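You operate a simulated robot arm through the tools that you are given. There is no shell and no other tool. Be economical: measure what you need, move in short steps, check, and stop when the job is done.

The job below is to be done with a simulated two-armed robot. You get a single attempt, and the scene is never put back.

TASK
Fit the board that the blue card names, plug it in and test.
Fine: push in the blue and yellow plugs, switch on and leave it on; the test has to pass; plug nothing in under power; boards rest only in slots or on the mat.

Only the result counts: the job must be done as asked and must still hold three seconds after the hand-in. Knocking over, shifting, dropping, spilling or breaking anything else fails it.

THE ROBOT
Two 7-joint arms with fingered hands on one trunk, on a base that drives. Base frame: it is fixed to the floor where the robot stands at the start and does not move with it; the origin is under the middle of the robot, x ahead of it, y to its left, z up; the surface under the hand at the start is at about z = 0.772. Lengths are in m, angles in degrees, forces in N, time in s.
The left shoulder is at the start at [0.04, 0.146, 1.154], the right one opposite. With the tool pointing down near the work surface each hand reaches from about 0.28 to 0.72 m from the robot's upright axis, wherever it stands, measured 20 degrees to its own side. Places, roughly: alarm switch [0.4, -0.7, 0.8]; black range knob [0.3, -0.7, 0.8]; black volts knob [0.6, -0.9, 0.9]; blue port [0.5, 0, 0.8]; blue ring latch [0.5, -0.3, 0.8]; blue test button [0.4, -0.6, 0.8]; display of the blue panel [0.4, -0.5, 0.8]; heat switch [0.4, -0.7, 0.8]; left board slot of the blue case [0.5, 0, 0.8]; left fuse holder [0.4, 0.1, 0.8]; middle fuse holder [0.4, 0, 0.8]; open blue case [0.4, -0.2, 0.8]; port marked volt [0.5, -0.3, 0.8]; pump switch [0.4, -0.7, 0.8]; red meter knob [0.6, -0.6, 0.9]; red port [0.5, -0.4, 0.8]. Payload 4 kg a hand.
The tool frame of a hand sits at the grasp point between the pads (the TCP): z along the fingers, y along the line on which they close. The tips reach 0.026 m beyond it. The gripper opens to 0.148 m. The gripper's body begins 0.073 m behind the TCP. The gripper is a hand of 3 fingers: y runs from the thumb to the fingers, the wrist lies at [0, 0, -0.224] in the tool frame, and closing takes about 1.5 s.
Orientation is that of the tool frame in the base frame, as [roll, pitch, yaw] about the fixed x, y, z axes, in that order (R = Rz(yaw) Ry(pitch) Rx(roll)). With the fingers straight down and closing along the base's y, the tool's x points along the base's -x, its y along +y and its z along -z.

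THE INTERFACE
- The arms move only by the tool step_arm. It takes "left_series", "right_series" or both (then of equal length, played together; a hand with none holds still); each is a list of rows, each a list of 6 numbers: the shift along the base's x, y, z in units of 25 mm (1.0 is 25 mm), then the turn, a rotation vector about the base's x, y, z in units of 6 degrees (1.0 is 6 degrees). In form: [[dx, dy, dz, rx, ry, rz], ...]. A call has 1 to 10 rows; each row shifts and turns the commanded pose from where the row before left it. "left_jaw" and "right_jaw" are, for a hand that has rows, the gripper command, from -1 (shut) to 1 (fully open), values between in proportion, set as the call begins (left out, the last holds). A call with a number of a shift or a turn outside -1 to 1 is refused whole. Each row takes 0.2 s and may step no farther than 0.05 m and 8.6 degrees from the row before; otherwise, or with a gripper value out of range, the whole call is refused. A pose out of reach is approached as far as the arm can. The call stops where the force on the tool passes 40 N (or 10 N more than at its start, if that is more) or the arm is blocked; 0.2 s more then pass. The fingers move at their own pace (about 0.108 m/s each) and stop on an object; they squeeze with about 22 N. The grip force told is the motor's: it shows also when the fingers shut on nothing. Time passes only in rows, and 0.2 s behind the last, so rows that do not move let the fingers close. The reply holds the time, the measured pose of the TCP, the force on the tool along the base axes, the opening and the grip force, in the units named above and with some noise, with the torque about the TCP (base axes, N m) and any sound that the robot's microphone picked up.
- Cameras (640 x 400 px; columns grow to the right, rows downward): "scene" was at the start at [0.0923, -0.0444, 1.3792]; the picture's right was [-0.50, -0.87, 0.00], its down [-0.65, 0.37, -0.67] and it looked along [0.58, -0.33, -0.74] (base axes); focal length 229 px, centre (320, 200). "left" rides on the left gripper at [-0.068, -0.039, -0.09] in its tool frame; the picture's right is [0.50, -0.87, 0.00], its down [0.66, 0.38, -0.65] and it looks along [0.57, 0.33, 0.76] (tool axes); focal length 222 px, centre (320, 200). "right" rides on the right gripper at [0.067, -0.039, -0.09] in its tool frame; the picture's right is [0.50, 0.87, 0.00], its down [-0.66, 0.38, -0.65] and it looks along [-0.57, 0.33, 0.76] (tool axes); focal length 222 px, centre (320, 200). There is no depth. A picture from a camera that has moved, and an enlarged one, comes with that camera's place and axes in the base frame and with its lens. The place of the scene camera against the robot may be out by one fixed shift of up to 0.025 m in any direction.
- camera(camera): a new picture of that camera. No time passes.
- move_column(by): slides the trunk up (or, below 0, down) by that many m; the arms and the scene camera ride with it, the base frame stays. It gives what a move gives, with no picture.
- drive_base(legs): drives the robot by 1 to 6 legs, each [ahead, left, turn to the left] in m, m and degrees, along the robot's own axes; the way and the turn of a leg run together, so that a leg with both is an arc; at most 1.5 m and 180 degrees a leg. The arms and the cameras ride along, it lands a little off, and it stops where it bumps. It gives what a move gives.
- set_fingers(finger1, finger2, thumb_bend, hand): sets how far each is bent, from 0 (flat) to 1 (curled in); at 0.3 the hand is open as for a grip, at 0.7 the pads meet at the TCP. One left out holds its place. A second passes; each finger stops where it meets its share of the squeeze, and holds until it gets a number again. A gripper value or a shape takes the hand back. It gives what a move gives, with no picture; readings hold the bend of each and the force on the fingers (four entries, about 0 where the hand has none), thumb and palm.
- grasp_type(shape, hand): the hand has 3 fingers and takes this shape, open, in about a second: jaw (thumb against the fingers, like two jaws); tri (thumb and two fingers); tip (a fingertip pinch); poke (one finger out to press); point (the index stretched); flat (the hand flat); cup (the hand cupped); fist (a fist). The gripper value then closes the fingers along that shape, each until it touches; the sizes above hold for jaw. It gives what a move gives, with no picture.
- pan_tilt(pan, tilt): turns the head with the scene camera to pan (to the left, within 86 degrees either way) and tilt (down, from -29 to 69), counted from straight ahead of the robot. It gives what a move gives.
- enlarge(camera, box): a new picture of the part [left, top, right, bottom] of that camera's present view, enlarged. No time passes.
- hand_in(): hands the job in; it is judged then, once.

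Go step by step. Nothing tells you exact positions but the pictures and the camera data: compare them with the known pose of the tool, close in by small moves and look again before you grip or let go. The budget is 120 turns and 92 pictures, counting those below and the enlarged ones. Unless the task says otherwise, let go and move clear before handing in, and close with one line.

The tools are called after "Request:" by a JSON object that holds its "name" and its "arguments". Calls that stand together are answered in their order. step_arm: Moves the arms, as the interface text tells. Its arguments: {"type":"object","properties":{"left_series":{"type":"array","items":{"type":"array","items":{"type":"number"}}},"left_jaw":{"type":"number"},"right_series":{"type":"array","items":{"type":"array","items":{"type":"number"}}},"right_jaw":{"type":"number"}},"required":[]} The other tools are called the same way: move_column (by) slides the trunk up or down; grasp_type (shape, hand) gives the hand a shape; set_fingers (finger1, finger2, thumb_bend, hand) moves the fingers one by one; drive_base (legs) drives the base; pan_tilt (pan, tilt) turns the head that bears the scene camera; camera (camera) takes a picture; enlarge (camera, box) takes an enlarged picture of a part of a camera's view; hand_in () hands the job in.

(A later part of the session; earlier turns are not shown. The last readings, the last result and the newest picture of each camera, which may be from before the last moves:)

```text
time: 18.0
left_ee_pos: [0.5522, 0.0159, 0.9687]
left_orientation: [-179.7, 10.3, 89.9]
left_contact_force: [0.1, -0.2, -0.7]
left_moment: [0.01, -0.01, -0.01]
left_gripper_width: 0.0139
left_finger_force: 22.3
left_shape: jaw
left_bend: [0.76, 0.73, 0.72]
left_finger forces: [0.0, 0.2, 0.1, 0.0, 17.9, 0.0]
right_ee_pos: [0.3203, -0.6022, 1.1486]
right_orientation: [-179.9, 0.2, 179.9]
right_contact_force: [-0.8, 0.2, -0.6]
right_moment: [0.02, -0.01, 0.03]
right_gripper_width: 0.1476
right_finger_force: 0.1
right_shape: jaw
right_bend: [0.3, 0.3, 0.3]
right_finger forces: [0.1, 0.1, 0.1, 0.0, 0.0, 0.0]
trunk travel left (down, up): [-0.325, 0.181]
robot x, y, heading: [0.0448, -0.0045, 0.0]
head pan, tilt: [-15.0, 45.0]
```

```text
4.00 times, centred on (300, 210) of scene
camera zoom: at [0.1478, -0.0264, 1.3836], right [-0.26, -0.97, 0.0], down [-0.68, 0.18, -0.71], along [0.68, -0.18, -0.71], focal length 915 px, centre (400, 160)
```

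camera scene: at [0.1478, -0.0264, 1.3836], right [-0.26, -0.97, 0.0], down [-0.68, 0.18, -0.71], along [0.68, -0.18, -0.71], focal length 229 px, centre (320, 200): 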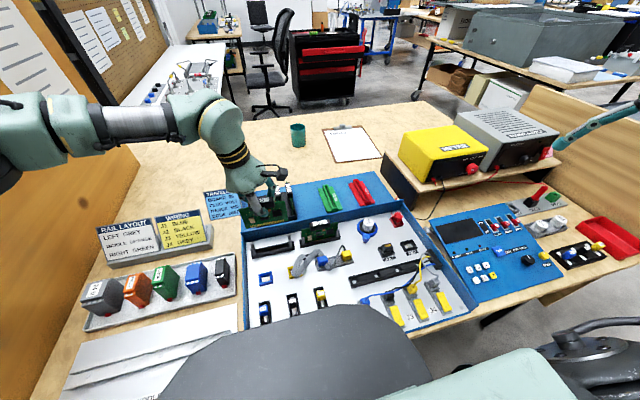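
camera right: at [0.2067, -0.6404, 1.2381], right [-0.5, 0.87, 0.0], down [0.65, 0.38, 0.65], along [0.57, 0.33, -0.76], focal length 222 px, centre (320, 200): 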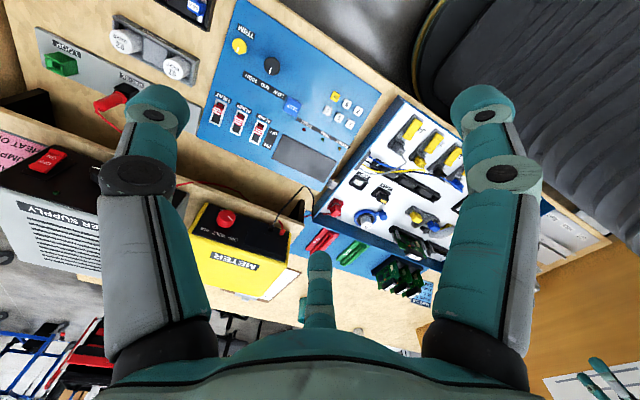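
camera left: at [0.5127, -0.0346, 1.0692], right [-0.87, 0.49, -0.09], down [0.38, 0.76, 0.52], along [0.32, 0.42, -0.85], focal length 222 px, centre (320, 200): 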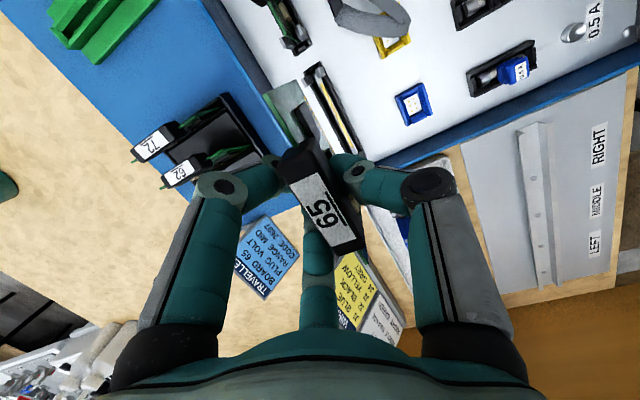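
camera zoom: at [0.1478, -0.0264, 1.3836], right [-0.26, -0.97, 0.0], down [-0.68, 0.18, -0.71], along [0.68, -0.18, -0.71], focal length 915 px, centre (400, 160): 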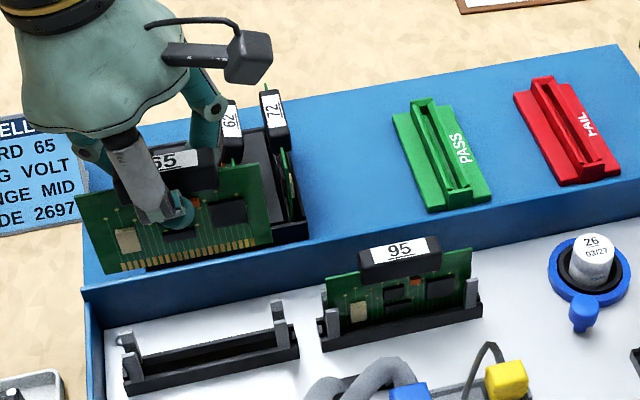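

Slot contacts appear to lie on x≈0.542, centre y≈0.0145. I'll shift over it, lower a little, and check.

Request:
{"name": "step_arm", "arguments": {"left_series": [[-0.35, 0, 0, 0, 0, 0], [0, 0, -0.6, 0, 0, 0], [0, 0, 0, 0, 0, 0]]}}

Request:
{"name": "enlarge", "arguments": {"camera": "left", "box": [240, 30, 480, 180]}}

Request:
{"name": "enlarge", "arguments": {"camera": "scene", "box": [220, 180, 348, 260]}}

```text
time: 18.8
left_ee_pos: [0.5432, 0.0174, 0.9527]
left_orientation: [-179.8, 10.3, 90.0]
left_contact_force: [-0.7, 0.2, -0.2]
left_moment: [0.02, 0.0, 0.01]
left_gripper_width: 0.0138
left_finger_force: 21.9
left_shape: jaw
left_bend: [0.76, 0.73, 0.72]
left_finger forces: [0.1, 0.3, 0.1, 0.0, 17.7, 0.0]
right_ee_pos: [0.3211, -0.6013, 1.1501]
right_orientation: [-179.9, 0.2, 179.8]
right_contact_force: [0.2, -0.1, -0.2]
right_moment: [0.01, 0.02, -0.01]
right_gripper_width: 0.148
right_finger_force: 0.0
right_shape: jaw
right_bend: [0.3, 0.3, 0.3]
right_finger forces: [0.0, 0.1, 0.0, 0.0, 0.0, 0.1]
trunk travel left (down, up): [-0.325, 0.181]
robot x, y, heading: [0.0456, -0.0023, -0.1]
head pan, tilt: [-15.0, 45.0]
```

```text
2.67 times, centred on (360, 105) of left
camera zoom: at [0.5034, -0.0346, 1.0544], right [-0.87, 0.49, -0.09], down [0.38, 0.76, 0.52], along [0.32, 0.42, -0.85], focal length 592 px, centre (213, 453)
```

zoom: 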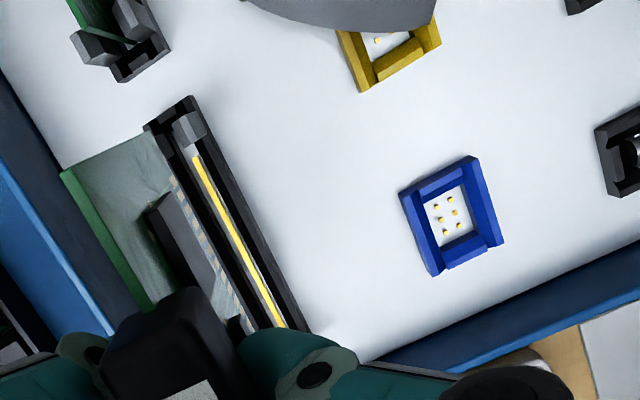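

```text
5.00 times, centred on (284, 220) of scene
camera zoom: at [0.1477, -0.0265, 1.3836], right [-0.26, -0.97, 0.0], down [-0.68, 0.18, -0.71], along [0.68, -0.18, -0.71], focal length 1144 px, centre (500, 100)
```

zoom: 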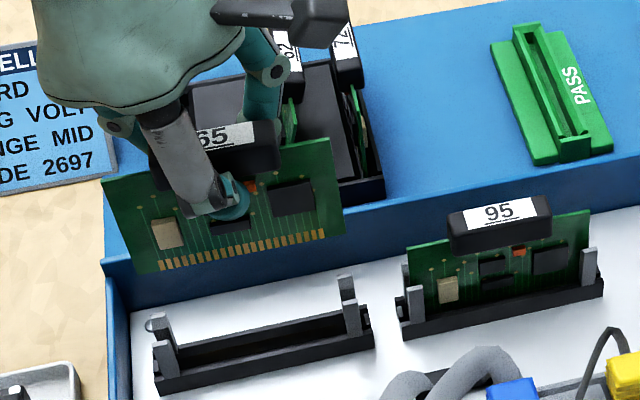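

The board bottom is about level with the post tops. I'll zoom in on the visible slot end to check alignment before entering.

Request:
{"name": "enlarge", "arguments": {"camera": "left", "box": [256, 60, 352, 120]}}

Request:
{"name": "enlarge", "arguments": {"camera": "left", "box": [290, 100, 386, 160]}}

```text
6.67 times, centred on (304, 90) of left
camera zoom: at [0.5034, -0.0346, 1.0544], right [-0.87, 0.49, -0.09], down [0.38, 0.76, 0.52], along [0.32, 0.42, -0.85], focal length 1481 px, centre (427, 933)
```

zoom: 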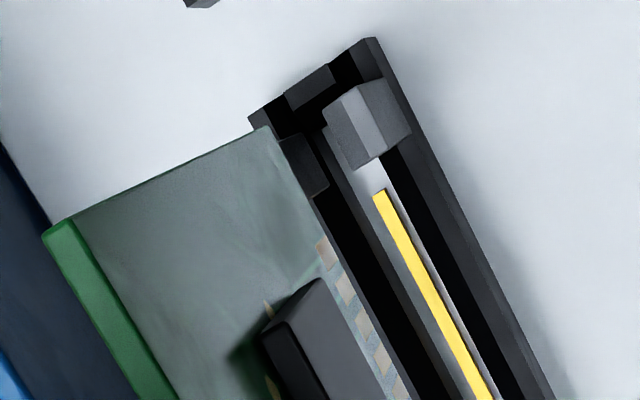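

```text
6.67 times, centred on (338, 130) of left
camera zoom: at [0.5034, -0.0346, 1.0544], right [-0.87, 0.49, -0.09], down [0.38, 0.76, 0.52], along [0.32, 0.42, -0.85], focal length 1481 px, centre (200, 667)
```

zoom: 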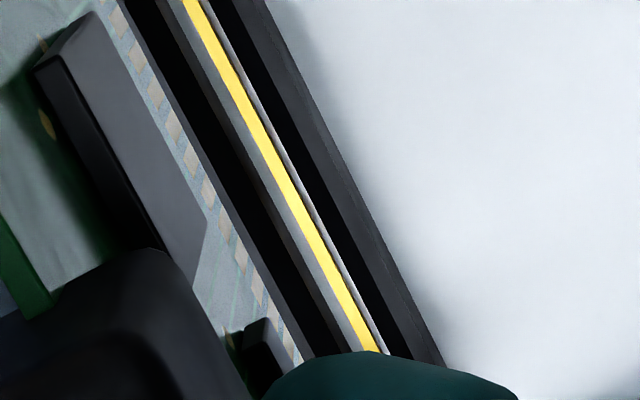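

The yaw is right and contacts line up in y; the board sits about 2 mm too far in x. Correcting and lowering.

Request:
{"name": "step_arm", "arguments": {"left_series": [[-0.09, -0.02, 0, 0, 0, 0], [0, 0, -0.5, 0, 0, 0], [0, 0, -0.5, 0, 0, 0], [0, 0, -0.4, 0, 0, 0], [0, 0, 0, 0, 0, 0]]}}

Request:
{"name": "enlarge", "arguments": {"camera": "left", "box": [256, 60, 400, 150]}}

Request:
{"name": "enlarge", "arguments": {"camera": "scene", "box": [220, 180, 348, 260]}}

```text
time: 20.0
left_ee_pos: [0.5413, 0.0178, 0.9193]
left_orientation: [-179.7, 10.4, 90.0]
left_contact_force: [-0.2, -0.4, -0.2]
left_moment: [-0.03, 0.0, 0.0]
left_gripper_width: 0.0137
left_finger_force: 22.1
left_shape: jaw
left_bend: [0.76, 0.73, 0.72]
left_finger forces: [0.0, 0.2, 0.0, 0.0, 17.9, 0.1]
right_ee_pos: [0.3211, -0.6007, 1.1489]
right_orientation: [-179.9, 0.2, 179.8]
right_contact_force: [-0.8, 0.4, -1.1]
right_moment: [0.01, 0.03, 0.0]
right_gripper_width: 0.1477
right_finger_force: 0.0
right_shape: jaw
right_bend: [0.3, 0.3, 0.3]
right_finger forces: [0.0, 0.0, 0.0, 0.0, 0.0, 0.1]
trunk travel left (down, up): [-0.325, 0.181]
robot x, y, heading: [0.0453, -0.0002, 0.2]
head pan, tilt: [-15.0, 45.0]
```

```text
4.44 times, centred on (328, 105) of left
camera zoom: at [0.5019, -0.0347, 1.0199], right [-0.87, 0.49, -0.09], down [0.38, 0.76, 0.52], along [0.32, 0.42, -0.85], focal length 987 px, centre (284, 622)
```

zoom: 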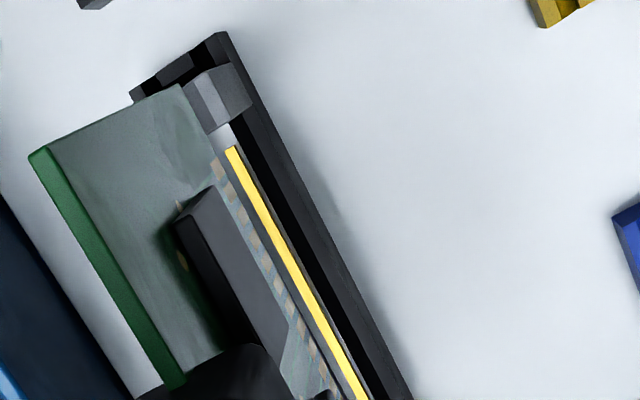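

```text
5.00 times, centred on (284, 220) of scene
camera zoom: at [0.1477, -0.0264, 1.3836], right [-0.26, -0.97, 0.0], down [-0.68, 0.18, -0.71], along [0.68, -0.18, -0.71], focal length 1144 px, centre (500, 100)
```

zoom: 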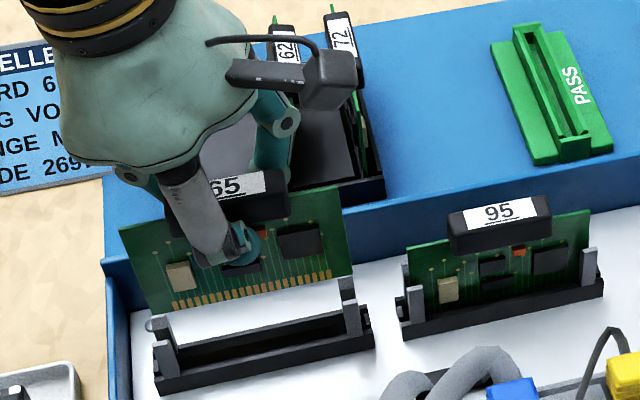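

Still above the slot mouth; continuing slowly down.

Request:
{"name": "step_arm", "arguments": {"left_series": [[0, 0, -0.4, 0, 0, 0], [0, 0, -0.4, 0, 0, 0], [0, 0, 0, 0, 0, 0]]}}

Request:
{"name": "enlarge", "arguments": {"camera": "left", "box": [256, 60, 352, 120]}}

Request:
{"name": "enlarge", "arguments": {"camera": "scene", "box": [236, 200, 316, 250]}}

```text
time: 20.8
left_ee_pos: [0.5413, 0.0165, 0.8992]
left_orientation: [-179.8, 10.3, 90.0]
left_contact_force: [0.0, 0.5, -1.2]
left_moment: [0.0, 0.0, -0.03]
left_gripper_width: 0.0139
left_finger_force: 22.1
left_shape: jaw
left_bend: [0.76, 0.73, 0.72]
left_finger forces: [0.1, 0.2, 0.1, 0.0, 17.8, 0.1]
right_ee_pos: [0.3207, -0.6019, 1.1488]
right_orientation: [-179.9, 0.1, 179.8]
right_contact_force: [0.1, 0.1, 0.7]
right_moment: [0.01, -0.04, 0.0]
right_gripper_width: 0.1479
right_finger_force: 0.1
right_shape: jaw
right_bend: [0.3, 0.3, 0.3]
right_finger forces: [0.1, 0.1, 0.0, 0.0, 0.0, 0.0]
trunk travel left (down, up): [-0.325, 0.181]
robot x, y, heading: [0.0439, -0.0013, 0.0]
head pan, tilt: [-15.0, 45.0]
```

```text
6.67 times, centred on (304, 90) of left
camera zoom: at [0.5022, -0.0349, 1.0005], right [-0.87, 0.49, -0.09], down [0.38, 0.76, 0.53], along [0.32, 0.42, -0.85], focal length 1481 px, centre (427, 933)
```

zoom: 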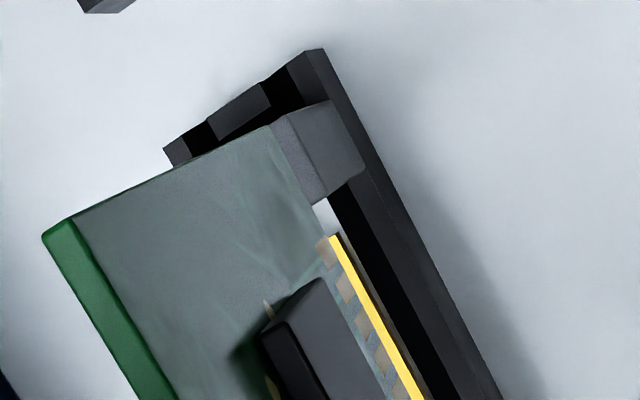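

```text
8.00 times, centred on (276, 225) of scene
camera zoom: at [0.1477, -0.0264, 1.3836], right [-0.26, -0.97, 0.0], down [-0.68, 0.18, -0.71], along [0.68, -0.18, -0.71], focal length 1830 px, centre (672, 0)
```

zoom: 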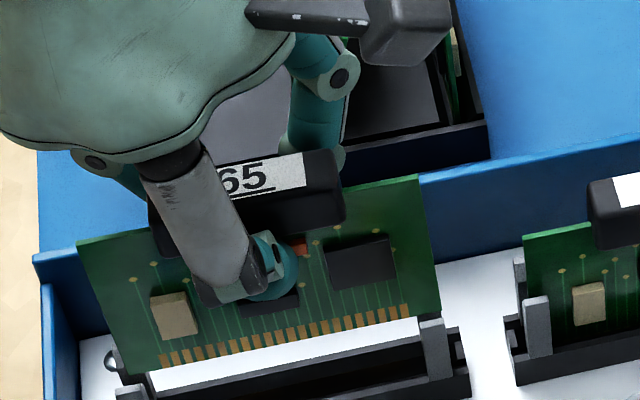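

Alignment looks good. Continuing down to contact.

Request:
{"name": "step_arm", "arguments": {"left_series": [[0, 0, -0.3, 0, 0, 0], [0, 0, -0.3, 0, 0, 0], [0, 0, -0.3, 0, 0, 0], [0, 0, 0, 0, 0, 0]]}}

Request:
{"name": "enlarge", "arguments": {"camera": "left", "box": [256, 60, 352, 120]}}

Request:
{"name": "enlarge", "arguments": {"camera": "scene", "box": [236, 200, 316, 250]}}

```text
time: 21.8
left_ee_pos: [0.539, 0.0155, 0.8799]
left_orientation: [179.9, 10.5, 90.1]
left_contact_force: [1.2, 2.7, 33.5]
left_moment: [-0.1, -0.04, 0.05]
left_gripper_width: 0.0155
left_finger_force: 22.2
left_shape: jaw
left_bend: [0.75, 0.74, 0.75]
left_finger forces: [0.1, 0.0, 0.1, 0.0, 25.4, 0.1]
right_ee_pos: [0.3178, -0.5999, 1.1512]
right_orientation: [-179.8, 0.4, 179.8]
right_contact_force: [-0.3, 0.4, -0.3]
right_moment: [0.0, -0.02, -0.03]
right_gripper_width: 0.1482
right_finger_force: 0.0
right_shape: jaw
right_bend: [0.3, 0.3, 0.3]
right_finger forces: [0.0, 0.1, 0.0, 0.1, 0.0, 0.0]
trunk travel left (down, up): [-0.325, 0.181]
robot x, y, heading: [0.0448, 0.0017, 0.1]
head pan, tilt: [-15.0, 45.0]
```

```text
6.67 times, centred on (304, 90) of left
camera zoom: at [0.4987, -0.0357, 0.9812], right [-0.87, 0.49, -0.09], down [0.38, 0.76, 0.53], along [0.33, 0.42, -0.85], focal length 1481 px, centre (427, 933)
```

zoom: 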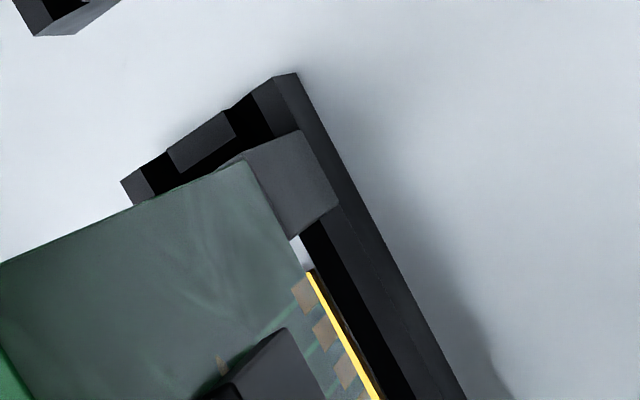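

```text
8.00 times, centred on (276, 225) of scene
camera zoom: at [0.1438, -0.026, 1.384], right [-0.26, -0.97, 0.0], down [-0.68, 0.18, -0.71], along [0.69, -0.18, -0.7], focal length 1830 px, centre (672, 0)
```

zoom: 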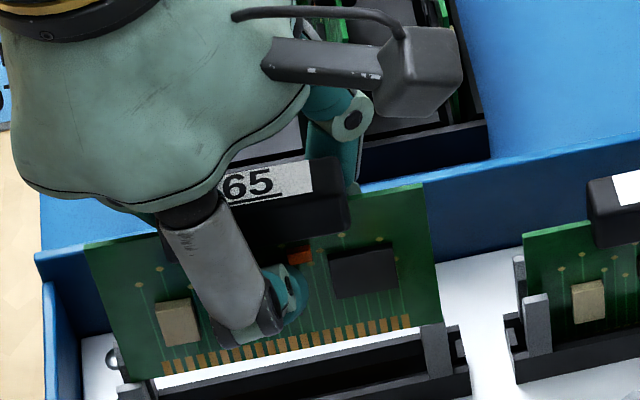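

It landed on a prong: heights are lower than I assumed, which puts the slot at x≈0.546. I'll lift a bit, shift +5 mm in x and look.

Request:
{"name": "step_arm", "arguments": {"left_series": [[0, 0, 0.5, 0, 0, 0], [0.2, 0, 0.3, 0, 0, 0], [0, 0, 0, 0, 0, 0]]}}

Request:
{"name": "enlarge", "arguments": {"camera": "left", "box": [224, 60, 416, 180]}}

Request:
{"name": "enlarge", "arguments": {"camera": "scene", "box": [236, 200, 316, 250]}}

```text
time: 22.6
left_ee_pos: [0.5432, 0.0161, 0.8951]
left_orientation: [-179.8, 10.2, 90.0]
left_contact_force: [0.2, -0.8, 0.1]
left_moment: [-0.02, -0.01, 0.0]
left_gripper_width: 0.0138
left_finger_force: 21.7
left_shape: jaw
left_bend: [0.75, 0.73, 0.73]
left_finger forces: [0.1, 0.0, 0.0, 0.0, 18.1, 0.1]
right_ee_pos: [0.3212, -0.6002, 1.1494]
right_orientation: [180.0, 0.2, 179.9]
right_contact_force: [-0.5, -0.2, 0.0]
right_moment: [-0.02, -0.01, 0.01]
right_gripper_width: 0.1478
right_finger_force: 0.0
right_shape: jaw
right_bend: [0.3, 0.3, 0.3]
right_finger forces: [0.0, 0.0, 0.0, 0.1, 0.1, 0.0]
trunk travel left (down, up): [-0.325, 0.181]
robot x, y, heading: [0.0445, -0.003, 0.0]
head pan, tilt: [-15.0, 45.0]
```

```text
3.33 times, centred on (320, 120) of left
camera zoom: at [0.5053, -0.035, 0.996], right [-0.87, 0.49, -0.08], down [0.38, 0.76, 0.53], along [0.32, 0.42, -0.85], focal length 740 px, centre (320, 467)
```

zoom: 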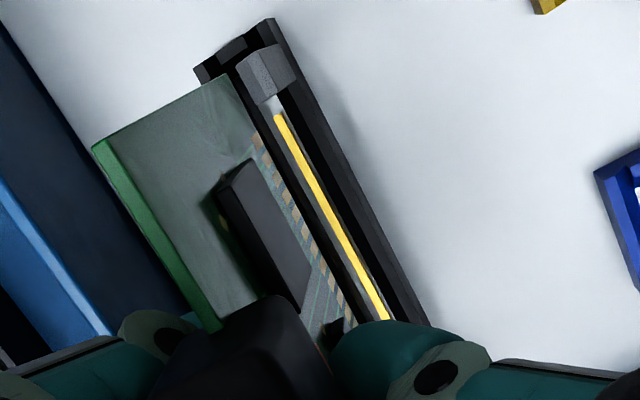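

```text
8.00 times, centred on (276, 225) of scene
camera zoom: at [0.1478, -0.0266, 1.3835], right [-0.26, -0.97, 0.0], down [-0.68, 0.18, -0.71], along [0.68, -0.18, -0.71], focal length 1830 px, centre (672, 0)
```

zoom: 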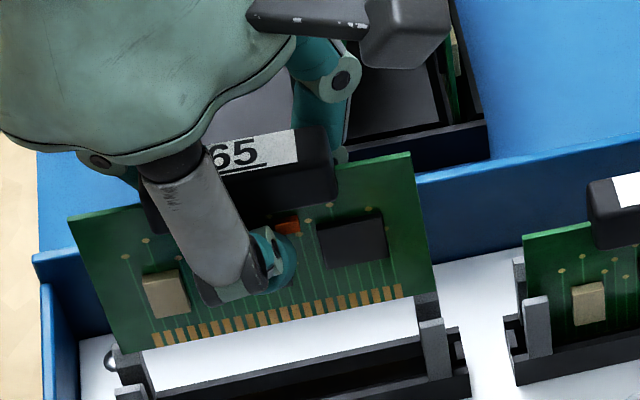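

Scene view shows the board line matching the mid-line between the prong pairs. Nudge +1 mm and lower again.

Request:
{"name": "step_arm", "arguments": {"left_series": [[0.05, 0, -0.2, 0, 0, 0], [0, 0, -0.2, 0, 0, 0], [0, 0, -0.2, 0, 0, 0], [0, 0, -0.2, 0, 0, 0], [0, 0, 0, 0, 0, 0]]}}

Request:
{"name": "enlarge", "arguments": {"camera": "scene", "box": [236, 200, 316, 250]}}

```text
time: 23.8
left_ee_pos: [0.5471, 0.0162, 0.8756]
left_orientation: [-179.8, 10.3, 90.1]
left_contact_force: [-0.6, 1.0, -0.7]
left_moment: [-0.02, -0.02, -0.03]
left_gripper_width: 0.0138
left_finger_force: 22.4
left_shape: jaw
left_bend: [0.75, 0.73, 0.73]
left_finger forces: [0.0, 0.1, 0.0, 0.0, 18.1, 0.0]
right_ee_pos: [0.3217, -0.602, 1.1496]
right_orientation: [-179.8, 0.3, 179.7]
right_contact_force: [0.3, 0.4, 0.1]
right_moment: [-0.02, 0.01, 0.01]
right_gripper_width: 0.1476
right_finger_force: 0.0
right_shape: jaw
right_bend: [0.3, 0.3, 0.3]
right_finger forces: [0.0, 0.0, 0.0, 0.0, 0.0, 0.0]
trunk travel left (down, up): [-0.325, 0.181]
robot x, y, heading: [0.0453, 0.0037, 0.2]
head pan, tilt: [-15.0, 45.0]
```

```text
8.00 times, centred on (276, 225) of scene
camera zoom: at [0.1478, -0.0264, 1.3836], right [-0.26, -0.97, 0.0], down [-0.68, 0.18, -0.71], along [0.68, -0.18, -0.71], focal length 1830 px, centre (672, 0)
```

zoom: 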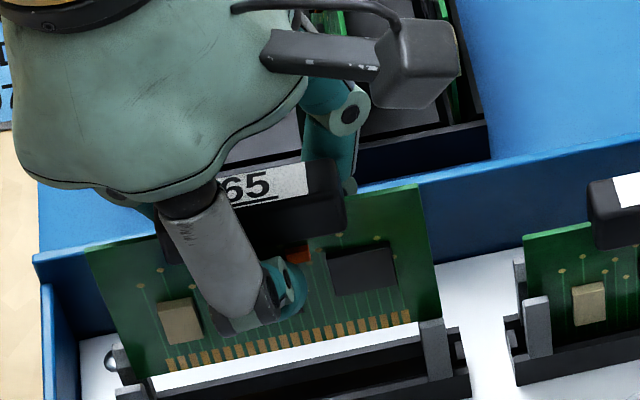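

The board is between the prongs with no contact. Keep lowering.

Request:
{"name": "step_arm", "arguments": {"left_series": [[0, 0, -0.2, 0, 0, 0], [0, 0, -0.2, 0, 0, 0], [0, 0, -0.2, 0, 0, 0], [0, 0, -0.2, 0, 0, 0], [0, 0, -0.2, 0, 0, 0], [0, 0, -0.2, 0, 0, 0], [0, 0, 0, 0, 0, 0]]}}

Request:
{"name": "enlarge", "arguments": {"camera": "scene", "box": [236, 190, 348, 260]}}

```text
time: 25.4
left_ee_pos: [0.5455, 0.0153, 0.8451]
left_orientation: [-179.8, 10.2, 90.1]
left_contact_force: [-1.0, 0.4, -1.2]
left_moment: [0.02, 0.02, 0.02]
left_gripper_width: 0.0135
left_finger_force: 22.1
left_shape: jaw
left_bend: [0.75, 0.73, 0.73]
left_finger forces: [0.0, 0.1, 0.0, 0.0, 17.9, 0.0]
right_ee_pos: [0.3205, -0.6008, 1.1488]
right_orientation: [-179.8, 0.2, 179.8]
right_contact_force: [-0.1, 0.3, -0.7]
right_moment: [-0.01, 0.01, 0.02]
right_gripper_width: 0.148
right_finger_force: 0.0
right_shape: jaw
right_bend: [0.3, 0.3, 0.3]
right_finger forces: [0.1, 0.0, 0.0, 0.1, 0.0, 0.0]
trunk travel left (down, up): [-0.325, 0.181]
robot x, y, heading: [0.0452, 0.0007, 0.0]
head pan, tilt: [-15.0, 45.0]
```

```text
5.71 times, centred on (292, 225) of scene
camera zoom: at [0.1478, -0.0264, 1.3836], right [-0.26, -0.97, 0.0], down [-0.68, 0.18, -0.71], along [0.68, -0.18, -0.71], focal length 1307 px, centre (480, 57)
```

zoom: 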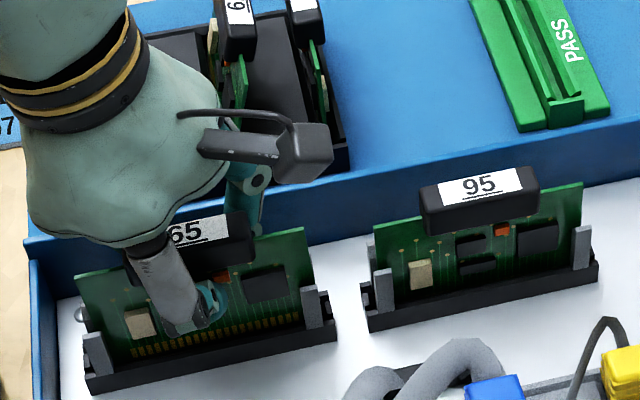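

Board 65 is entering between the guides, contacts still visible. Now pushing it home.

Request:
{"name": "step_arm", "arguments": {"left_series": [[0, 0, -0.2, 0, 0, 0], [0, 0, -0.2, 0, 0, 0], [0, 0, -0.2, 0, 0, 0], [0, 0, -0.2, 0, 0, 0], [0, 0, -0.2, 0, 0, 0], [0, 0, -0.2, 0, 0, 0], [0, 0, 0, 0, 0, 0]]}}

Request:
{"name": "enlarge", "arguments": {"camera": "scene", "box": [236, 190, 348, 260]}}

```text
time: 27.0
left_ee_pos: [0.5459, 0.0159, 0.814]
left_orientation: [-179.6, 10.2, 90.0]
left_contact_force: [-0.3, 4.0, 14.9]
left_moment: [0.06, 0.06, 0.05]
left_gripper_width: 0.0136
left_finger_force: 22.0
left_shape: jaw
left_bend: [0.75, 0.73, 0.73]
left_finger forces: [0.0, 0.0, 0.0, 0.0, 22.4, 0.0]
right_ee_pos: [0.3203, -0.6008, 1.1487]
right_orientation: [-179.8, 0.1, 179.8]
right_contact_force: [0.9, -0.5, 0.3]
right_moment: [0.04, 0.03, -0.01]
right_gripper_width: 0.1479
right_finger_force: 0.1
right_shape: jaw
right_bend: [0.3, 0.3, 0.3]
right_finger forces: [0.0, 0.0, 0.0, 0.0, 0.1, 0.1]
trunk travel left (down, up): [-0.325, 0.181]
robot x, y, heading: [0.045, 0.0031, -0.1]
head pan, tilt: [-15.0, 45.0]
```

```text
5.71 times, centred on (292, 225) of scene
camera zoom: at [0.1476, -0.0265, 1.3834], right [-0.26, -0.97, 0.0], down [-0.68, 0.18, -0.71], along [0.68, -0.18, -0.71], focal length 1307 px, centre (480, 57)
```

zoom: 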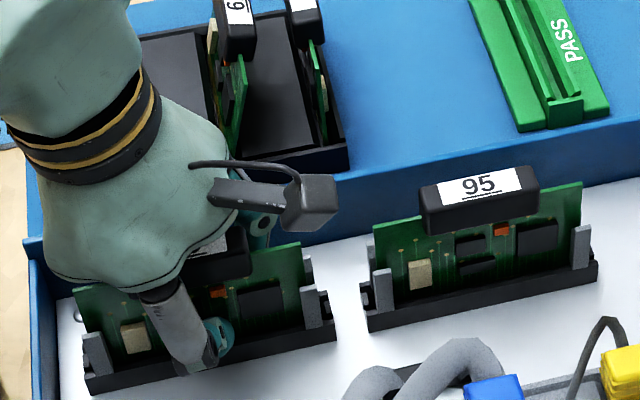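

Resistance is building; push a little further until seated.

Request:
{"name": "step_arm", "arguments": {"left_series": [[0, 0, -0.15, 0, 0, 0], [0, 0, -0.15, 0, 0, 0], [0, 0, -0.15, 0, 0, 0], [0, 0, -0.15, 0, 0, 0], [0, 0, 0, 0, 0, 0]]}}

Request:
{"name": "enlarge", "arguments": {"camera": "scene", "box": [236, 190, 348, 260]}}

```text
time: 27.8
left_ee_pos: [0.5466, 0.014, 0.8118]
left_orientation: [179.9, 10.6, 90.1]
left_contact_force: [-8.5, 7.1, 23.9]
left_moment: [0.01, 0.26, -0.03]
left_gripper_width: 0.0153
left_finger_force: 21.7
left_shape: jaw
left_bend: [0.75, 0.73, 0.74]
left_finger forces: [0.0, 0.1, 0.0, 0.0, 29.7, 0.0]
right_ee_pos: [0.3196, -0.5998, 1.1506]
right_orientation: [-179.9, 0.3, 180.0]
right_contact_force: [-0.3, 0.5, -0.5]
right_moment: [0.0, 0.0, -0.02]
right_gripper_width: 0.1479
right_finger_force: 0.0
right_shape: jaw
right_bend: [0.3, 0.3, 0.3]
right_finger forces: [0.0, 0.0, 0.0, 0.1, 0.0, 0.0]
trunk travel left (down, up): [-0.325, 0.181]
robot x, y, heading: [0.0427, 0.0004, 0.2]
head pan, tilt: [-15.0, 45.0]
stopped in row 3 (left hand): the force on the tool passed its limit at 43 N (the readings are from after the stop); the commanded pose is now the measured one
```

```text
5.71 times, centred on (292, 225) of scene
camera zoom: at [0.1452, -0.0254, 1.3837], right [-0.26, -0.97, 0.0], down [-0.68, 0.18, -0.71], along [0.68, -0.18, -0.71], focal length 1307 px, centre (480, 57)
```

zoom: 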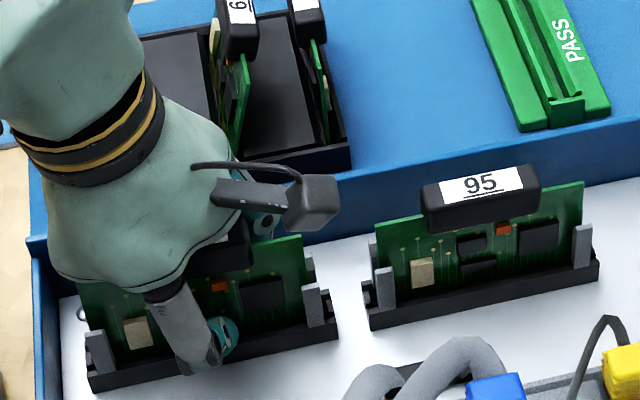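

Seems nearly seated. I'll release, rise and compare with board 95.

Request:
{"name": "step_arm", "arguments": {"left_series": [[0, 0, 0, 0, 0, 0], [0, 0, 0, 0, 0, 0], [0, 0, 0, 0, 0, 0], [0, 0, 0.5, 0, 0, 0], [0, 0, 1, 0, 0, 0], [0, 0, 1, 0, 0, 0], [0, 0, 1, 0, 0, 0], [0, 0.5, 0.5, 0, 0, 0]], "left_jaw": -0.3}}

Request:
{"name": "enlarge", "arguments": {"camera": "scene", "box": [220, 180, 348, 260]}}

Request:
{"name": "camera", "arguments": {"camera": "left"}}

```text
time: 29.6
left_ee_pos: [0.5487, 0.0293, 0.9088]
left_orientation: [179.9, 10.5, 90.0]
left_contact_force: [0.6, 0.3, 0.2]
left_moment: [-0.01, 0.01, 0.01]
left_gripper_width: 0.0514
left_finger_force: 0.1
left_shape: jaw
left_bend: [0.77, 0.77, 0.7]
left_finger forces: [0.1, 0.0, 0.0, 0.1, 0.0, 0.0]
right_ee_pos: [0.3219, -0.6, 1.1493]
right_orientation: [-179.9, 0.2, 179.8]
right_contact_force: [0.4, -0.2, 0.3]
right_moment: [-0.06, 0.01, 0.01]
right_gripper_width: 0.1482
right_finger_force: 0.1
right_shape: jaw
right_bend: [0.3, 0.3, 0.3]
right_finger forces: [0.0, 0.0, 0.0, 0.0, 0.0, 0.0]
trunk travel left (down, up): [-0.325, 0.181]
robot x, y, heading: [0.0441, -0.0014, -0.1]
head pan, tilt: [-15.0, 45.0]
```

```text
5.00 times, centred on (284, 220) of scene
camera zoom: at [0.1471, -0.0256, 1.3836], right [-0.26, -0.97, 0.0], down [-0.68, 0.18, -0.71], along [0.68, -0.18, -0.71], focal length 1144 px, centre (500, 100)
```

zoom: 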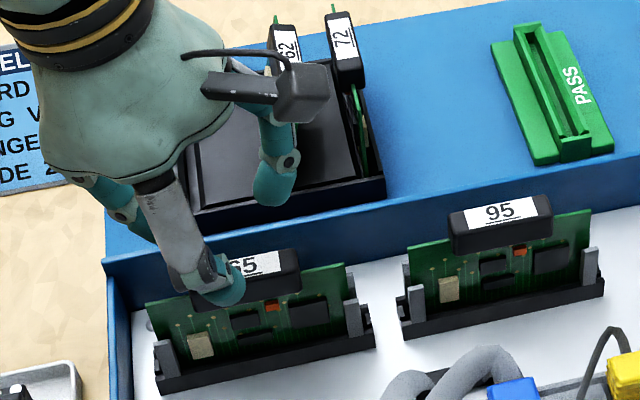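

```text
38 pictures are left
camera left: at [0.5081, -0.0223, 1.0092], right [-0.87, 0.49, -0.09], down [0.38, 0.76, 0.52], along [0.33, 0.42, -0.85], focal length 222 px, centre (320, 200)
```

left: 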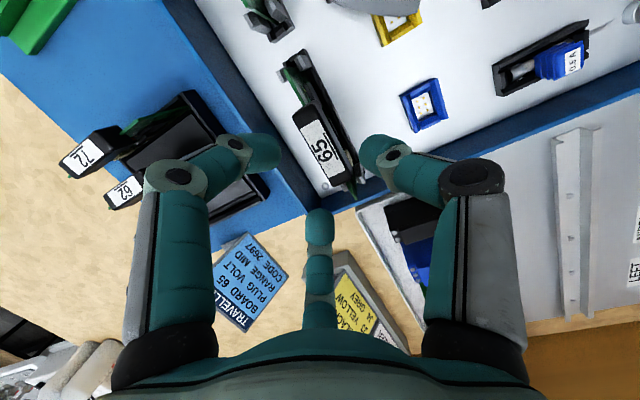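

Board 65 sits exactly like 95 — seated. Now the plugs: parked blue plug ≈(0.461,-0.119), yellow ≈(0.459,-0.191); blue port ≈(0.459,0.042). I'll level the left hand and move it over the blue plug.

Request:
{"name": "step_arm", "arguments": {"left_series": [[0, 0, 1, 0, 0, 0], [-0.5, 0, 1, 0.85, 0, 0], [-0.5, -0.8, 0, 0.85, 0, 0], [-0.5, -0.8, 0, 0, 0, 0], [-0.5, -0.8, 0, 0, 0, 0], [-0.5, -0.8, 0, 0, 0, 0], [-0.5, -0.8, 0, 0, 0, 0], [-0.5, -0.8, 0, 0, 0, 0], [0, -0.8, 0, 0, 0, 0]]}}

Request:
{"name": "camera", "arguments": {"camera": "left"}}

```text
time: 31.6
left_ee_pos: [0.4604, -0.1133, 0.9564]
left_orientation: [179.9, 0.4, 90.0]
left_contact_force: [0.0, 0.4, 0.0]
left_moment: [0.01, 0.01, -0.02]
left_gripper_width: 0.0516
left_finger_force: 0.0
left_shape: jaw
left_bend: [0.77, 0.77, 0.7]
left_finger forces: [0.0, 0.0, 0.1, 0.1, 0.0, 0.0]
right_ee_pos: [0.3212, -0.6024, 1.1484]
right_orientation: [180.0, 0.2, 180.0]
right_contact_force: [-0.3, 0.2, 0.6]
right_moment: [0.0, -0.02, 0.03]
right_gripper_width: 0.1479
right_finger_force: 0.1
right_shape: jaw
right_bend: [0.3, 0.3, 0.3]
right_finger forces: [0.0, 0.0, 0.0, 0.1, 0.1, 0.0]
trunk travel left (down, up): [-0.325, 0.181]
robot x, y, heading: [0.0458, -0.0007, 0.2]
head pan, tilt: [-15.0, 45.0]
```

```text
37 pictures are left
camera left: at [0.4221, -0.1814, 1.0477], right [-0.87, 0.5, 0.0], down [0.38, 0.66, 0.65], along [0.33, 0.56, -0.76], focal length 222 px, centre (320, 200)
```

left: 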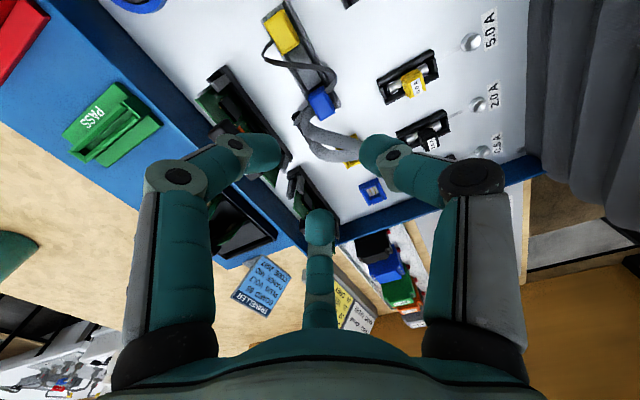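

Request:
{"name": "enlarge", "arguments": {"camera": "left", "box": [224, 0, 432, 130]}}

Request:
{"name": "enlarge", "arguments": {"camera": "left", "box": [272, 80, 400, 210]}}

```text
3.08 times, centred on (328, 65) of left
camera zoom: at [0.4221, -0.1814, 1.0477], right [-0.87, 0.5, 0.0], down [0.38, 0.66, 0.65], along [0.33, 0.56, -0.76], focal length 684 px, centre (295, 615)
```

zoom: 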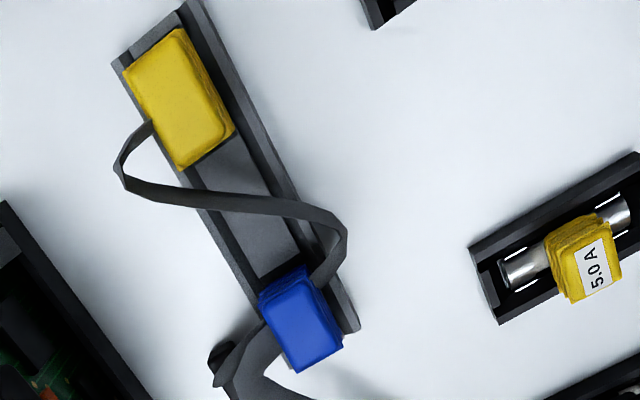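

```text
3.08 times, centred on (336, 145) of left
camera zoom: at [0.4221, -0.1814, 1.0477], right [-0.87, 0.5, 0.0], down [0.38, 0.66, 0.65], along [0.33, 0.56, -0.76], focal length 684 px, centre (271, 369)
```

zoom: 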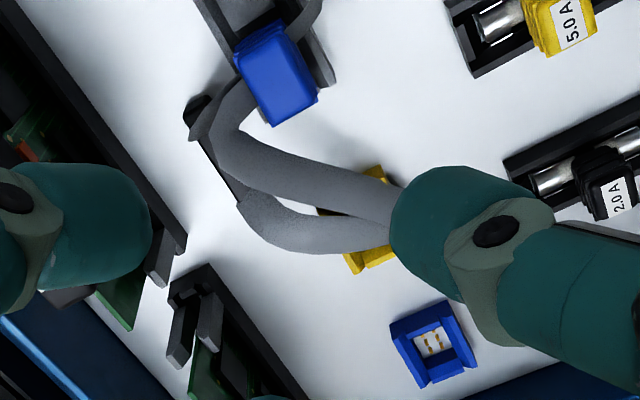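

The blue plug is about 30×17 mm, long along y, cables leaving at its ±x sides, so I'd pinch it along y. Let me see what the fingertip pinch looks like.

Request:
{"name": "grasp_type", "arguments": {"shape": "tip", "hand": "left"}}

Request:
{"name": "step_arm", "arguments": {"left_series": [[0, 0, 0, 0, 0, 1], [0, 0, 0, 0, 0, 1], [0, 0, 0, 0, 0, 1], [0, 0, 0, 0, 0, 1], [0, 0, 0, 0, 0, 1], [0, 0, 0, 0, 0, 1], [0, 0, 0, 0, 0, 1], [0, 0, 0, 0, 0, 1]], "left_jaw": -0.3}}

Request:
{"name": "step_arm", "arguments": {"left_series": [[0, 0, 0, 0, 0, 1], [0, 0, 0, 0, 0, 1], [0, 0, 0, 0, 0, 1], [0, 0, 0, 0, 0, 1], [0, 0, 0, 0, 0, 1], [0, 0, 0, 0, 0, 1], [0, 0, 0, 0, 0, 1], [0, 0, 0, 0, 0, 0]]}}

Request:
{"name": "camera", "arguments": {"camera": "left"}}

```text
time: 32.5
left_ee_pos: [0.4622, -0.1125, 0.9581]
left_orientation: [-179.9, 0.3, 90.1]
left_contact_force: [-0.8, -1.1, -0.1]
left_moment: [-0.03, -0.03, 0.0]
left_gripper_width: 0.1478
left_finger_force: 0.1
left_shape: tip
left_bend: [0.3, 0.3, 0.3]
left_finger forces: [0.0, 0.0, 0.0, 0.0, 0.1, 0.0]
right_ee_pos: [0.321, -0.6011, 1.1492]
right_orientation: [-179.8, 0.2, 179.7]
right_contact_force: [0.2, -0.1, -0.6]
right_moment: [-0.02, -0.02, 0.0]
right_gripper_width: 0.1476
right_finger_force: 0.0
right_shape: jaw
right_bend: [0.3, 0.3, 0.3]
right_finger forces: [0.0, 0.1, 0.1, 0.0, 0.1, 0.1]
trunk travel left (down, up): [-0.325, 0.181]
robot x, y, heading: [0.0453, 0.001, 0.1]
head pan, tilt: [-15.0, 45.0]
```

```text
time: 34.3
left_ee_pos: [0.4615, -0.1121, 0.9567]
left_orientation: [180.0, 0.2, 138.1]
left_contact_force: [0.1, 0.4, -0.4]
left_moment: [0.02, 0.03, 0.01]
left_gripper_width: 0.0526
left_finger_force: 0.1
left_shape: tip
left_bend: [0.77, 0.77, 0.7]
left_finger forces: [0.0, 0.1, 0.0, 0.0, 0.1, 0.1]
right_ee_pos: [0.3209, -0.6009, 1.1488]
right_orientation: [-180.0, 0.3, 179.8]
right_contact_force: [-0.5, 1.0, 0.7]
right_moment: [-0.01, 0.05, -0.01]
right_gripper_width: 0.1481
right_finger_force: 0.1
right_shape: jaw
right_bend: [0.3, 0.3, 0.3]
right_finger forces: [0.0, 0.0, 0.0, 0.0, 0.0, 0.0]
trunk travel left (down, up): [-0.325, 0.181]
robot x, y, heading: [0.046, 0.0001, -0.0]
head pan, tilt: [-15.0, 45.0]
```

```text
time: 36.1
left_ee_pos: [0.461, -0.1131, 0.9575]
left_orientation: [180.0, 0.2, -179.9]
left_contact_force: [-0.9, -0.6, -0.3]
left_moment: [-0.03, -0.02, 0.01]
left_gripper_width: 0.0524
left_finger_force: 0.1
left_shape: tip
left_bend: [0.77, 0.77, 0.7]
left_finger forces: [0.1, 0.0, 0.0, 0.0, 0.0, 0.0]
right_ee_pos: [0.3211, -0.601, 1.15]
right_orientation: [-179.8, 0.2, 179.8]
right_contact_force: [0.0, 0.5, -0.7]
right_moment: [-0.02, 0.0, 0.02]
right_gripper_width: 0.148
right_finger_force: 0.1
right_shape: jaw
right_bend: [0.3, 0.3, 0.3]
right_finger forces: [0.1, 0.0, 0.0, 0.1, 0.0, 0.0]
trunk travel left (down, up): [-0.325, 0.181]
robot x, y, heading: [0.0455, -0.0001, -0.2]
head pan, tilt: [-15.0, 45.0]
```

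```text
34 pictures are left
camera left: at [0.5274, -0.1524, 1.0482], right [-0.5, -0.87, 0.0], down [-0.66, 0.38, 0.65], along [-0.56, 0.33, -0.76], focal length 222 px, centre (320, 200)
```

left: 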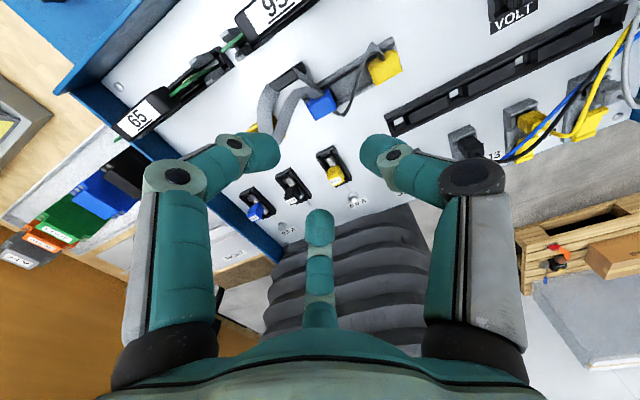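

The three fingers close radially. I need to see where the cables leave the blue plug.

Request:
{"name": "enlarge", "arguments": {"camera": "left", "box": [224, 40, 416, 160]}}

```text
3.33 times, centred on (320, 100) of left
camera zoom: at [0.5274, -0.1524, 1.0482], right [-0.5, -0.87, 0.0], down [-0.66, 0.38, 0.65], along [-0.56, 0.33, -0.76], focal length 740 px, centre (320, 533)
```

zoom: 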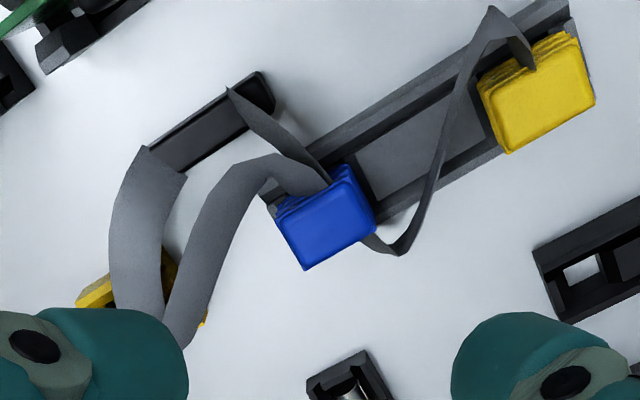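

I'll use yaw 90: thumb on the free -x side, fingers at the plug's ±y ends, plug top at ≈(0.459,-0.114,0.798). Rotating back and descending partway.

Request:
{"name": "step_arm", "arguments": {"left_series": [[0, 0, 0, 0, 0, -1], [0, 0, 0, 0, 0, -1], [0, 0, 0, 0, 0, -1], [0, 0, 0, 0, 0, -1], [0, 0, 0, 0, 0, -1], [0, 0, 0, 0, 0, -1], [0, 0, 0, 0, 0, -1], [0, 0, 0, 0, 0, -1]], "left_jaw": -0.2}}

Request:
{"name": "step_arm", "arguments": {"left_series": [[0, 0, 0, 0, 0, -1], [0, 0, 0, 0, 0, -1], [0, 0, 0, 0, 0, -1], [0, 0, 0, 0, 0, -1], [0, 0, 0, 0, 0, -1], [0, 0, -1, 0, 0, -1], [0, 0, -1, 0, 0, -1], [0, 0, -1, 0, 0, 0], [0, 0, -1, 0, 0, 0]]}}

Request:
{"name": "camera", "arguments": {"camera": "left"}}

```text
time: 37.9
left_ee_pos: [0.4609, -0.112, 0.9568]
left_orientation: [180.0, 0.3, 131.8]
left_contact_force: [0.3, 0.0, -0.4]
left_moment: [-0.04, -0.02, -0.01]
left_gripper_width: 0.0588
left_finger_force: 0.1
left_shape: tip
left_bend: [0.77, 0.77, 0.7]
left_finger forces: [0.0, 0.1, 0.1, 0.0, 0.0, 0.1]
right_ee_pos: [0.3208, -0.6017, 1.1499]
right_orientation: [-180.0, 0.1, 179.7]
right_contact_force: [-0.1, -0.2, -1.0]
right_moment: [0.01, -0.01, 0.02]
right_gripper_width: 0.1481
right_finger_force: 0.0
right_shape: jaw
right_bend: [0.3, 0.3, 0.3]
right_finger forces: [0.0, 0.1, 0.0, 0.0, 0.1, 0.0]
trunk travel left (down, up): [-0.325, 0.181]
robot x, y, heading: [0.044, -0.0002, 0.2]
head pan, tilt: [-15.0, 45.0]
```

```text
time: 39.9
left_ee_pos: [0.4599, -0.1132, 0.8581]
left_orientation: [-179.9, 0.2, 89.9]
left_contact_force: [0.4, 0.3, -0.4]
left_moment: [-0.03, 0.0, 0.01]
left_gripper_width: 0.0589
left_finger_force: 0.0
left_shape: tip
left_bend: [0.77, 0.77, 0.7]
left_finger forces: [0.1, 0.0, 0.1, 0.0, 0.0, 0.0]
right_ee_pos: [0.3203, -0.601, 1.1502]
right_orientation: [-180.0, 0.1, 179.8]
right_contact_force: [-0.3, -0.2, 0.1]
right_moment: [0.03, 0.01, 0.0]
right_gripper_width: 0.1478
right_finger_force: 0.0
right_shape: jaw
right_bend: [0.3, 0.3, 0.3]
right_finger forces: [0.1, 0.1, 0.0, 0.0, 0.0, 0.0]
trunk travel left (down, up): [-0.325, 0.181]
robot x, y, heading: [0.0449, 0.0025, -0.0]
head pan, tilt: [-15.0, 45.0]
```

```text
32 pictures are left
camera left: at [0.4212, -0.1807, 0.9486], right [-0.86, 0.5, 0.0], down [0.38, 0.66, 0.65], along [0.33, 0.56, -0.76], focal length 222 px, centre (320, 200)
```

left: 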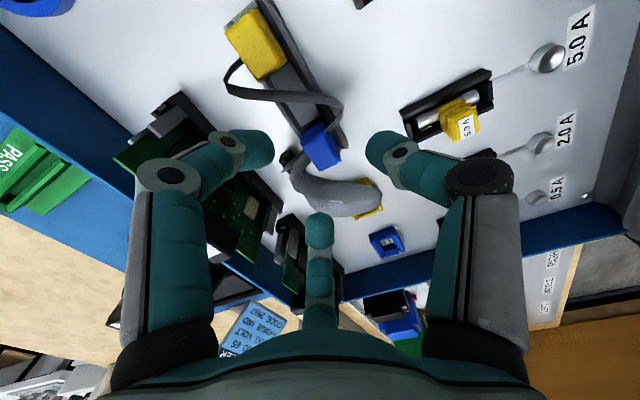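

Aligned on the blue plug. Descending the last 4.6 cm and closing.

Request:
{"name": "step_arm", "arguments": {"left_series": [[0, 0, -0.6, 0, 0, 0], [0, 0, -0.6, 0, 0, 0], [0, 0, -0.6, 0, 0, 0], [0, 0, 0, 0, 0, 0]]}}

Request:
{"name": "step_arm", "arguments": {"left_series": [[0, 0, 0, 0, 0, 0], [0, 0, 0, 0, 0, 0], [0, 0, 0, 0, 0, 0], [0, 0, 0, 0, 0, 0], [0, 0, 0, 0, 0, 0]], "left_jaw": -1}}

Request:
{"name": "camera", "arguments": {"camera": "left"}}

```text
time: 40.9
left_ee_pos: [0.4598, -0.1114, 0.8137]
left_orientation: [180.0, 0.3, 90.0]
left_contact_force: [0.4, -0.1, -0.7]
left_moment: [-0.02, -0.02, 0.0]
left_gripper_width: 0.0587
left_finger_force: 0.1
left_shape: tip
left_bend: [0.77, 0.77, 0.7]
left_finger forces: [0.0, 0.0, 0.0, 0.0, 0.0, 0.1]
right_ee_pos: [0.3215, -0.6012, 1.1493]
right_orientation: [-179.9, 0.2, 179.9]
right_contact_force: [0.0, -0.5, -1.5]
right_moment: [0.03, 0.08, -0.03]
right_gripper_width: 0.1482
right_finger_force: 0.1
right_shape: jaw
right_bend: [0.3, 0.3, 0.3]
right_finger forces: [0.0, 0.0, 0.0, 0.0, 0.0, 0.0]
trunk travel left (down, up): [-0.325, 0.181]
robot x, y, heading: [0.0471, -0.0002, 0.0]
head pan, tilt: [-15.0, 45.0]
```

```text
time: 42.1
left_ee_pos: [0.4604, -0.1153, 0.8134]
left_orientation: [180.0, 0.3, 90.0]
left_contact_force: [2.8, -6.9, 1.2]
left_moment: [-0.19, -0.07, -0.08]
left_gripper_width: 0.0182
left_finger_force: 22.0
left_shape: tip
left_bend: [0.75, 0.77, 0.7]
left_finger forces: [19.9, 13.6, 0.0, 0.1, 20.4, 0.1]
right_ee_pos: [0.3207, -0.6027, 1.1489]
right_orientation: [-180.0, 0.2, 179.9]
right_contact_force: [-0.2, 0.8, -0.5]
right_moment: [0.02, 0.01, -0.01]
right_gripper_width: 0.1479
right_finger_force: 0.1
right_shape: jaw
right_bend: [0.3, 0.3, 0.3]
right_finger forces: [0.0, 0.1, 0.0, 0.1, 0.0, 0.0]
trunk travel left (down, up): [-0.325, 0.181]
robot x, y, heading: [0.0423, -0.0002, 0.1]
head pan, tilt: [-15.0, 45.0]
```

```text
31 pictures are left
camera left: at [0.4202, -0.1827, 0.9029], right [-0.87, 0.5, 0.0], down [0.38, 0.66, 0.65], along [0.33, 0.56, -0.76], focal length 222 px, centre (320, 200)
```

left: 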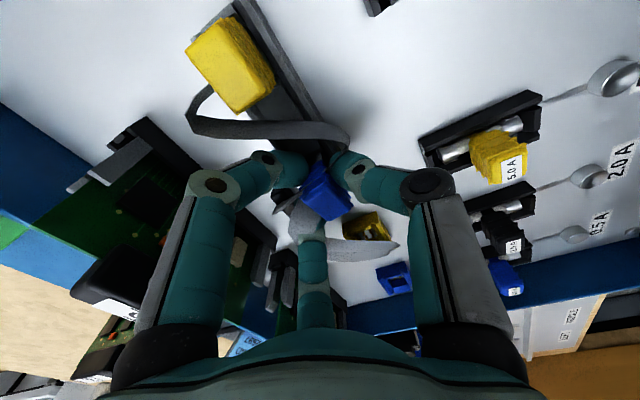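

Three-point grip holds the blue plug. Pulling it straight up.

Request:
{"name": "step_arm", "arguments": {"left_series": [[0, 0, 0.2, 0, 0, 0], [0, 0, 0.3, 0, 0, 0], [0, 0, 0.5, 0, 0, 0], [0, 0, 0.7, 0, 0, 0], [0, 0, 0.7, 0, 0, 0], [0, 0, 0, 0, 0, 0]]}}

Request:
{"name": "camera", "arguments": {"camera": "left"}}

```text
time: 43.5
left_ee_pos: [0.4604, -0.1119, 0.8723]
left_orientation: [-180.0, 0.4, 89.9]
left_contact_force: [1.0, 0.1, -0.1]
left_moment: [-0.02, -0.01, -0.05]
left_gripper_width: 0.0168
left_finger_force: 22.0
left_shape: tip
left_bend: [0.75, 0.77, 0.7]
left_finger forces: [15.7, 15.8, 0.0, 0.0, 22.3, 0.0]
right_ee_pos: [0.3209, -0.6009, 1.1503]
right_orientation: [179.9, 0.2, 179.8]
right_contact_force: [-0.6, 0.1, 0.4]
right_moment: [-0.03, -0.02, 0.01]
right_gripper_width: 0.1478
right_finger_force: 0.0
right_shape: jaw
right_bend: [0.3, 0.3, 0.3]
right_finger forces: [0.0, 0.1, 0.1, 0.0, 0.0, 0.0]
trunk travel left (down, up): [-0.325, 0.181]
robot x, y, heading: [0.0427, -0.0008, 0.3]
head pan, tilt: [-15.0, 45.0]
```

```text
30 pictures are left
camera left: at [0.4208, -0.1797, 0.9624], right [-0.87, 0.5, 0.0], down [0.38, 0.66, 0.65], along [0.33, 0.56, -0.76], focal length 222 px, centre (320, 200)
```

left: 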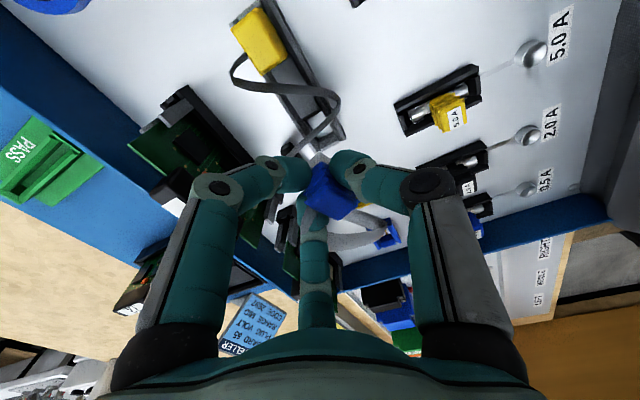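

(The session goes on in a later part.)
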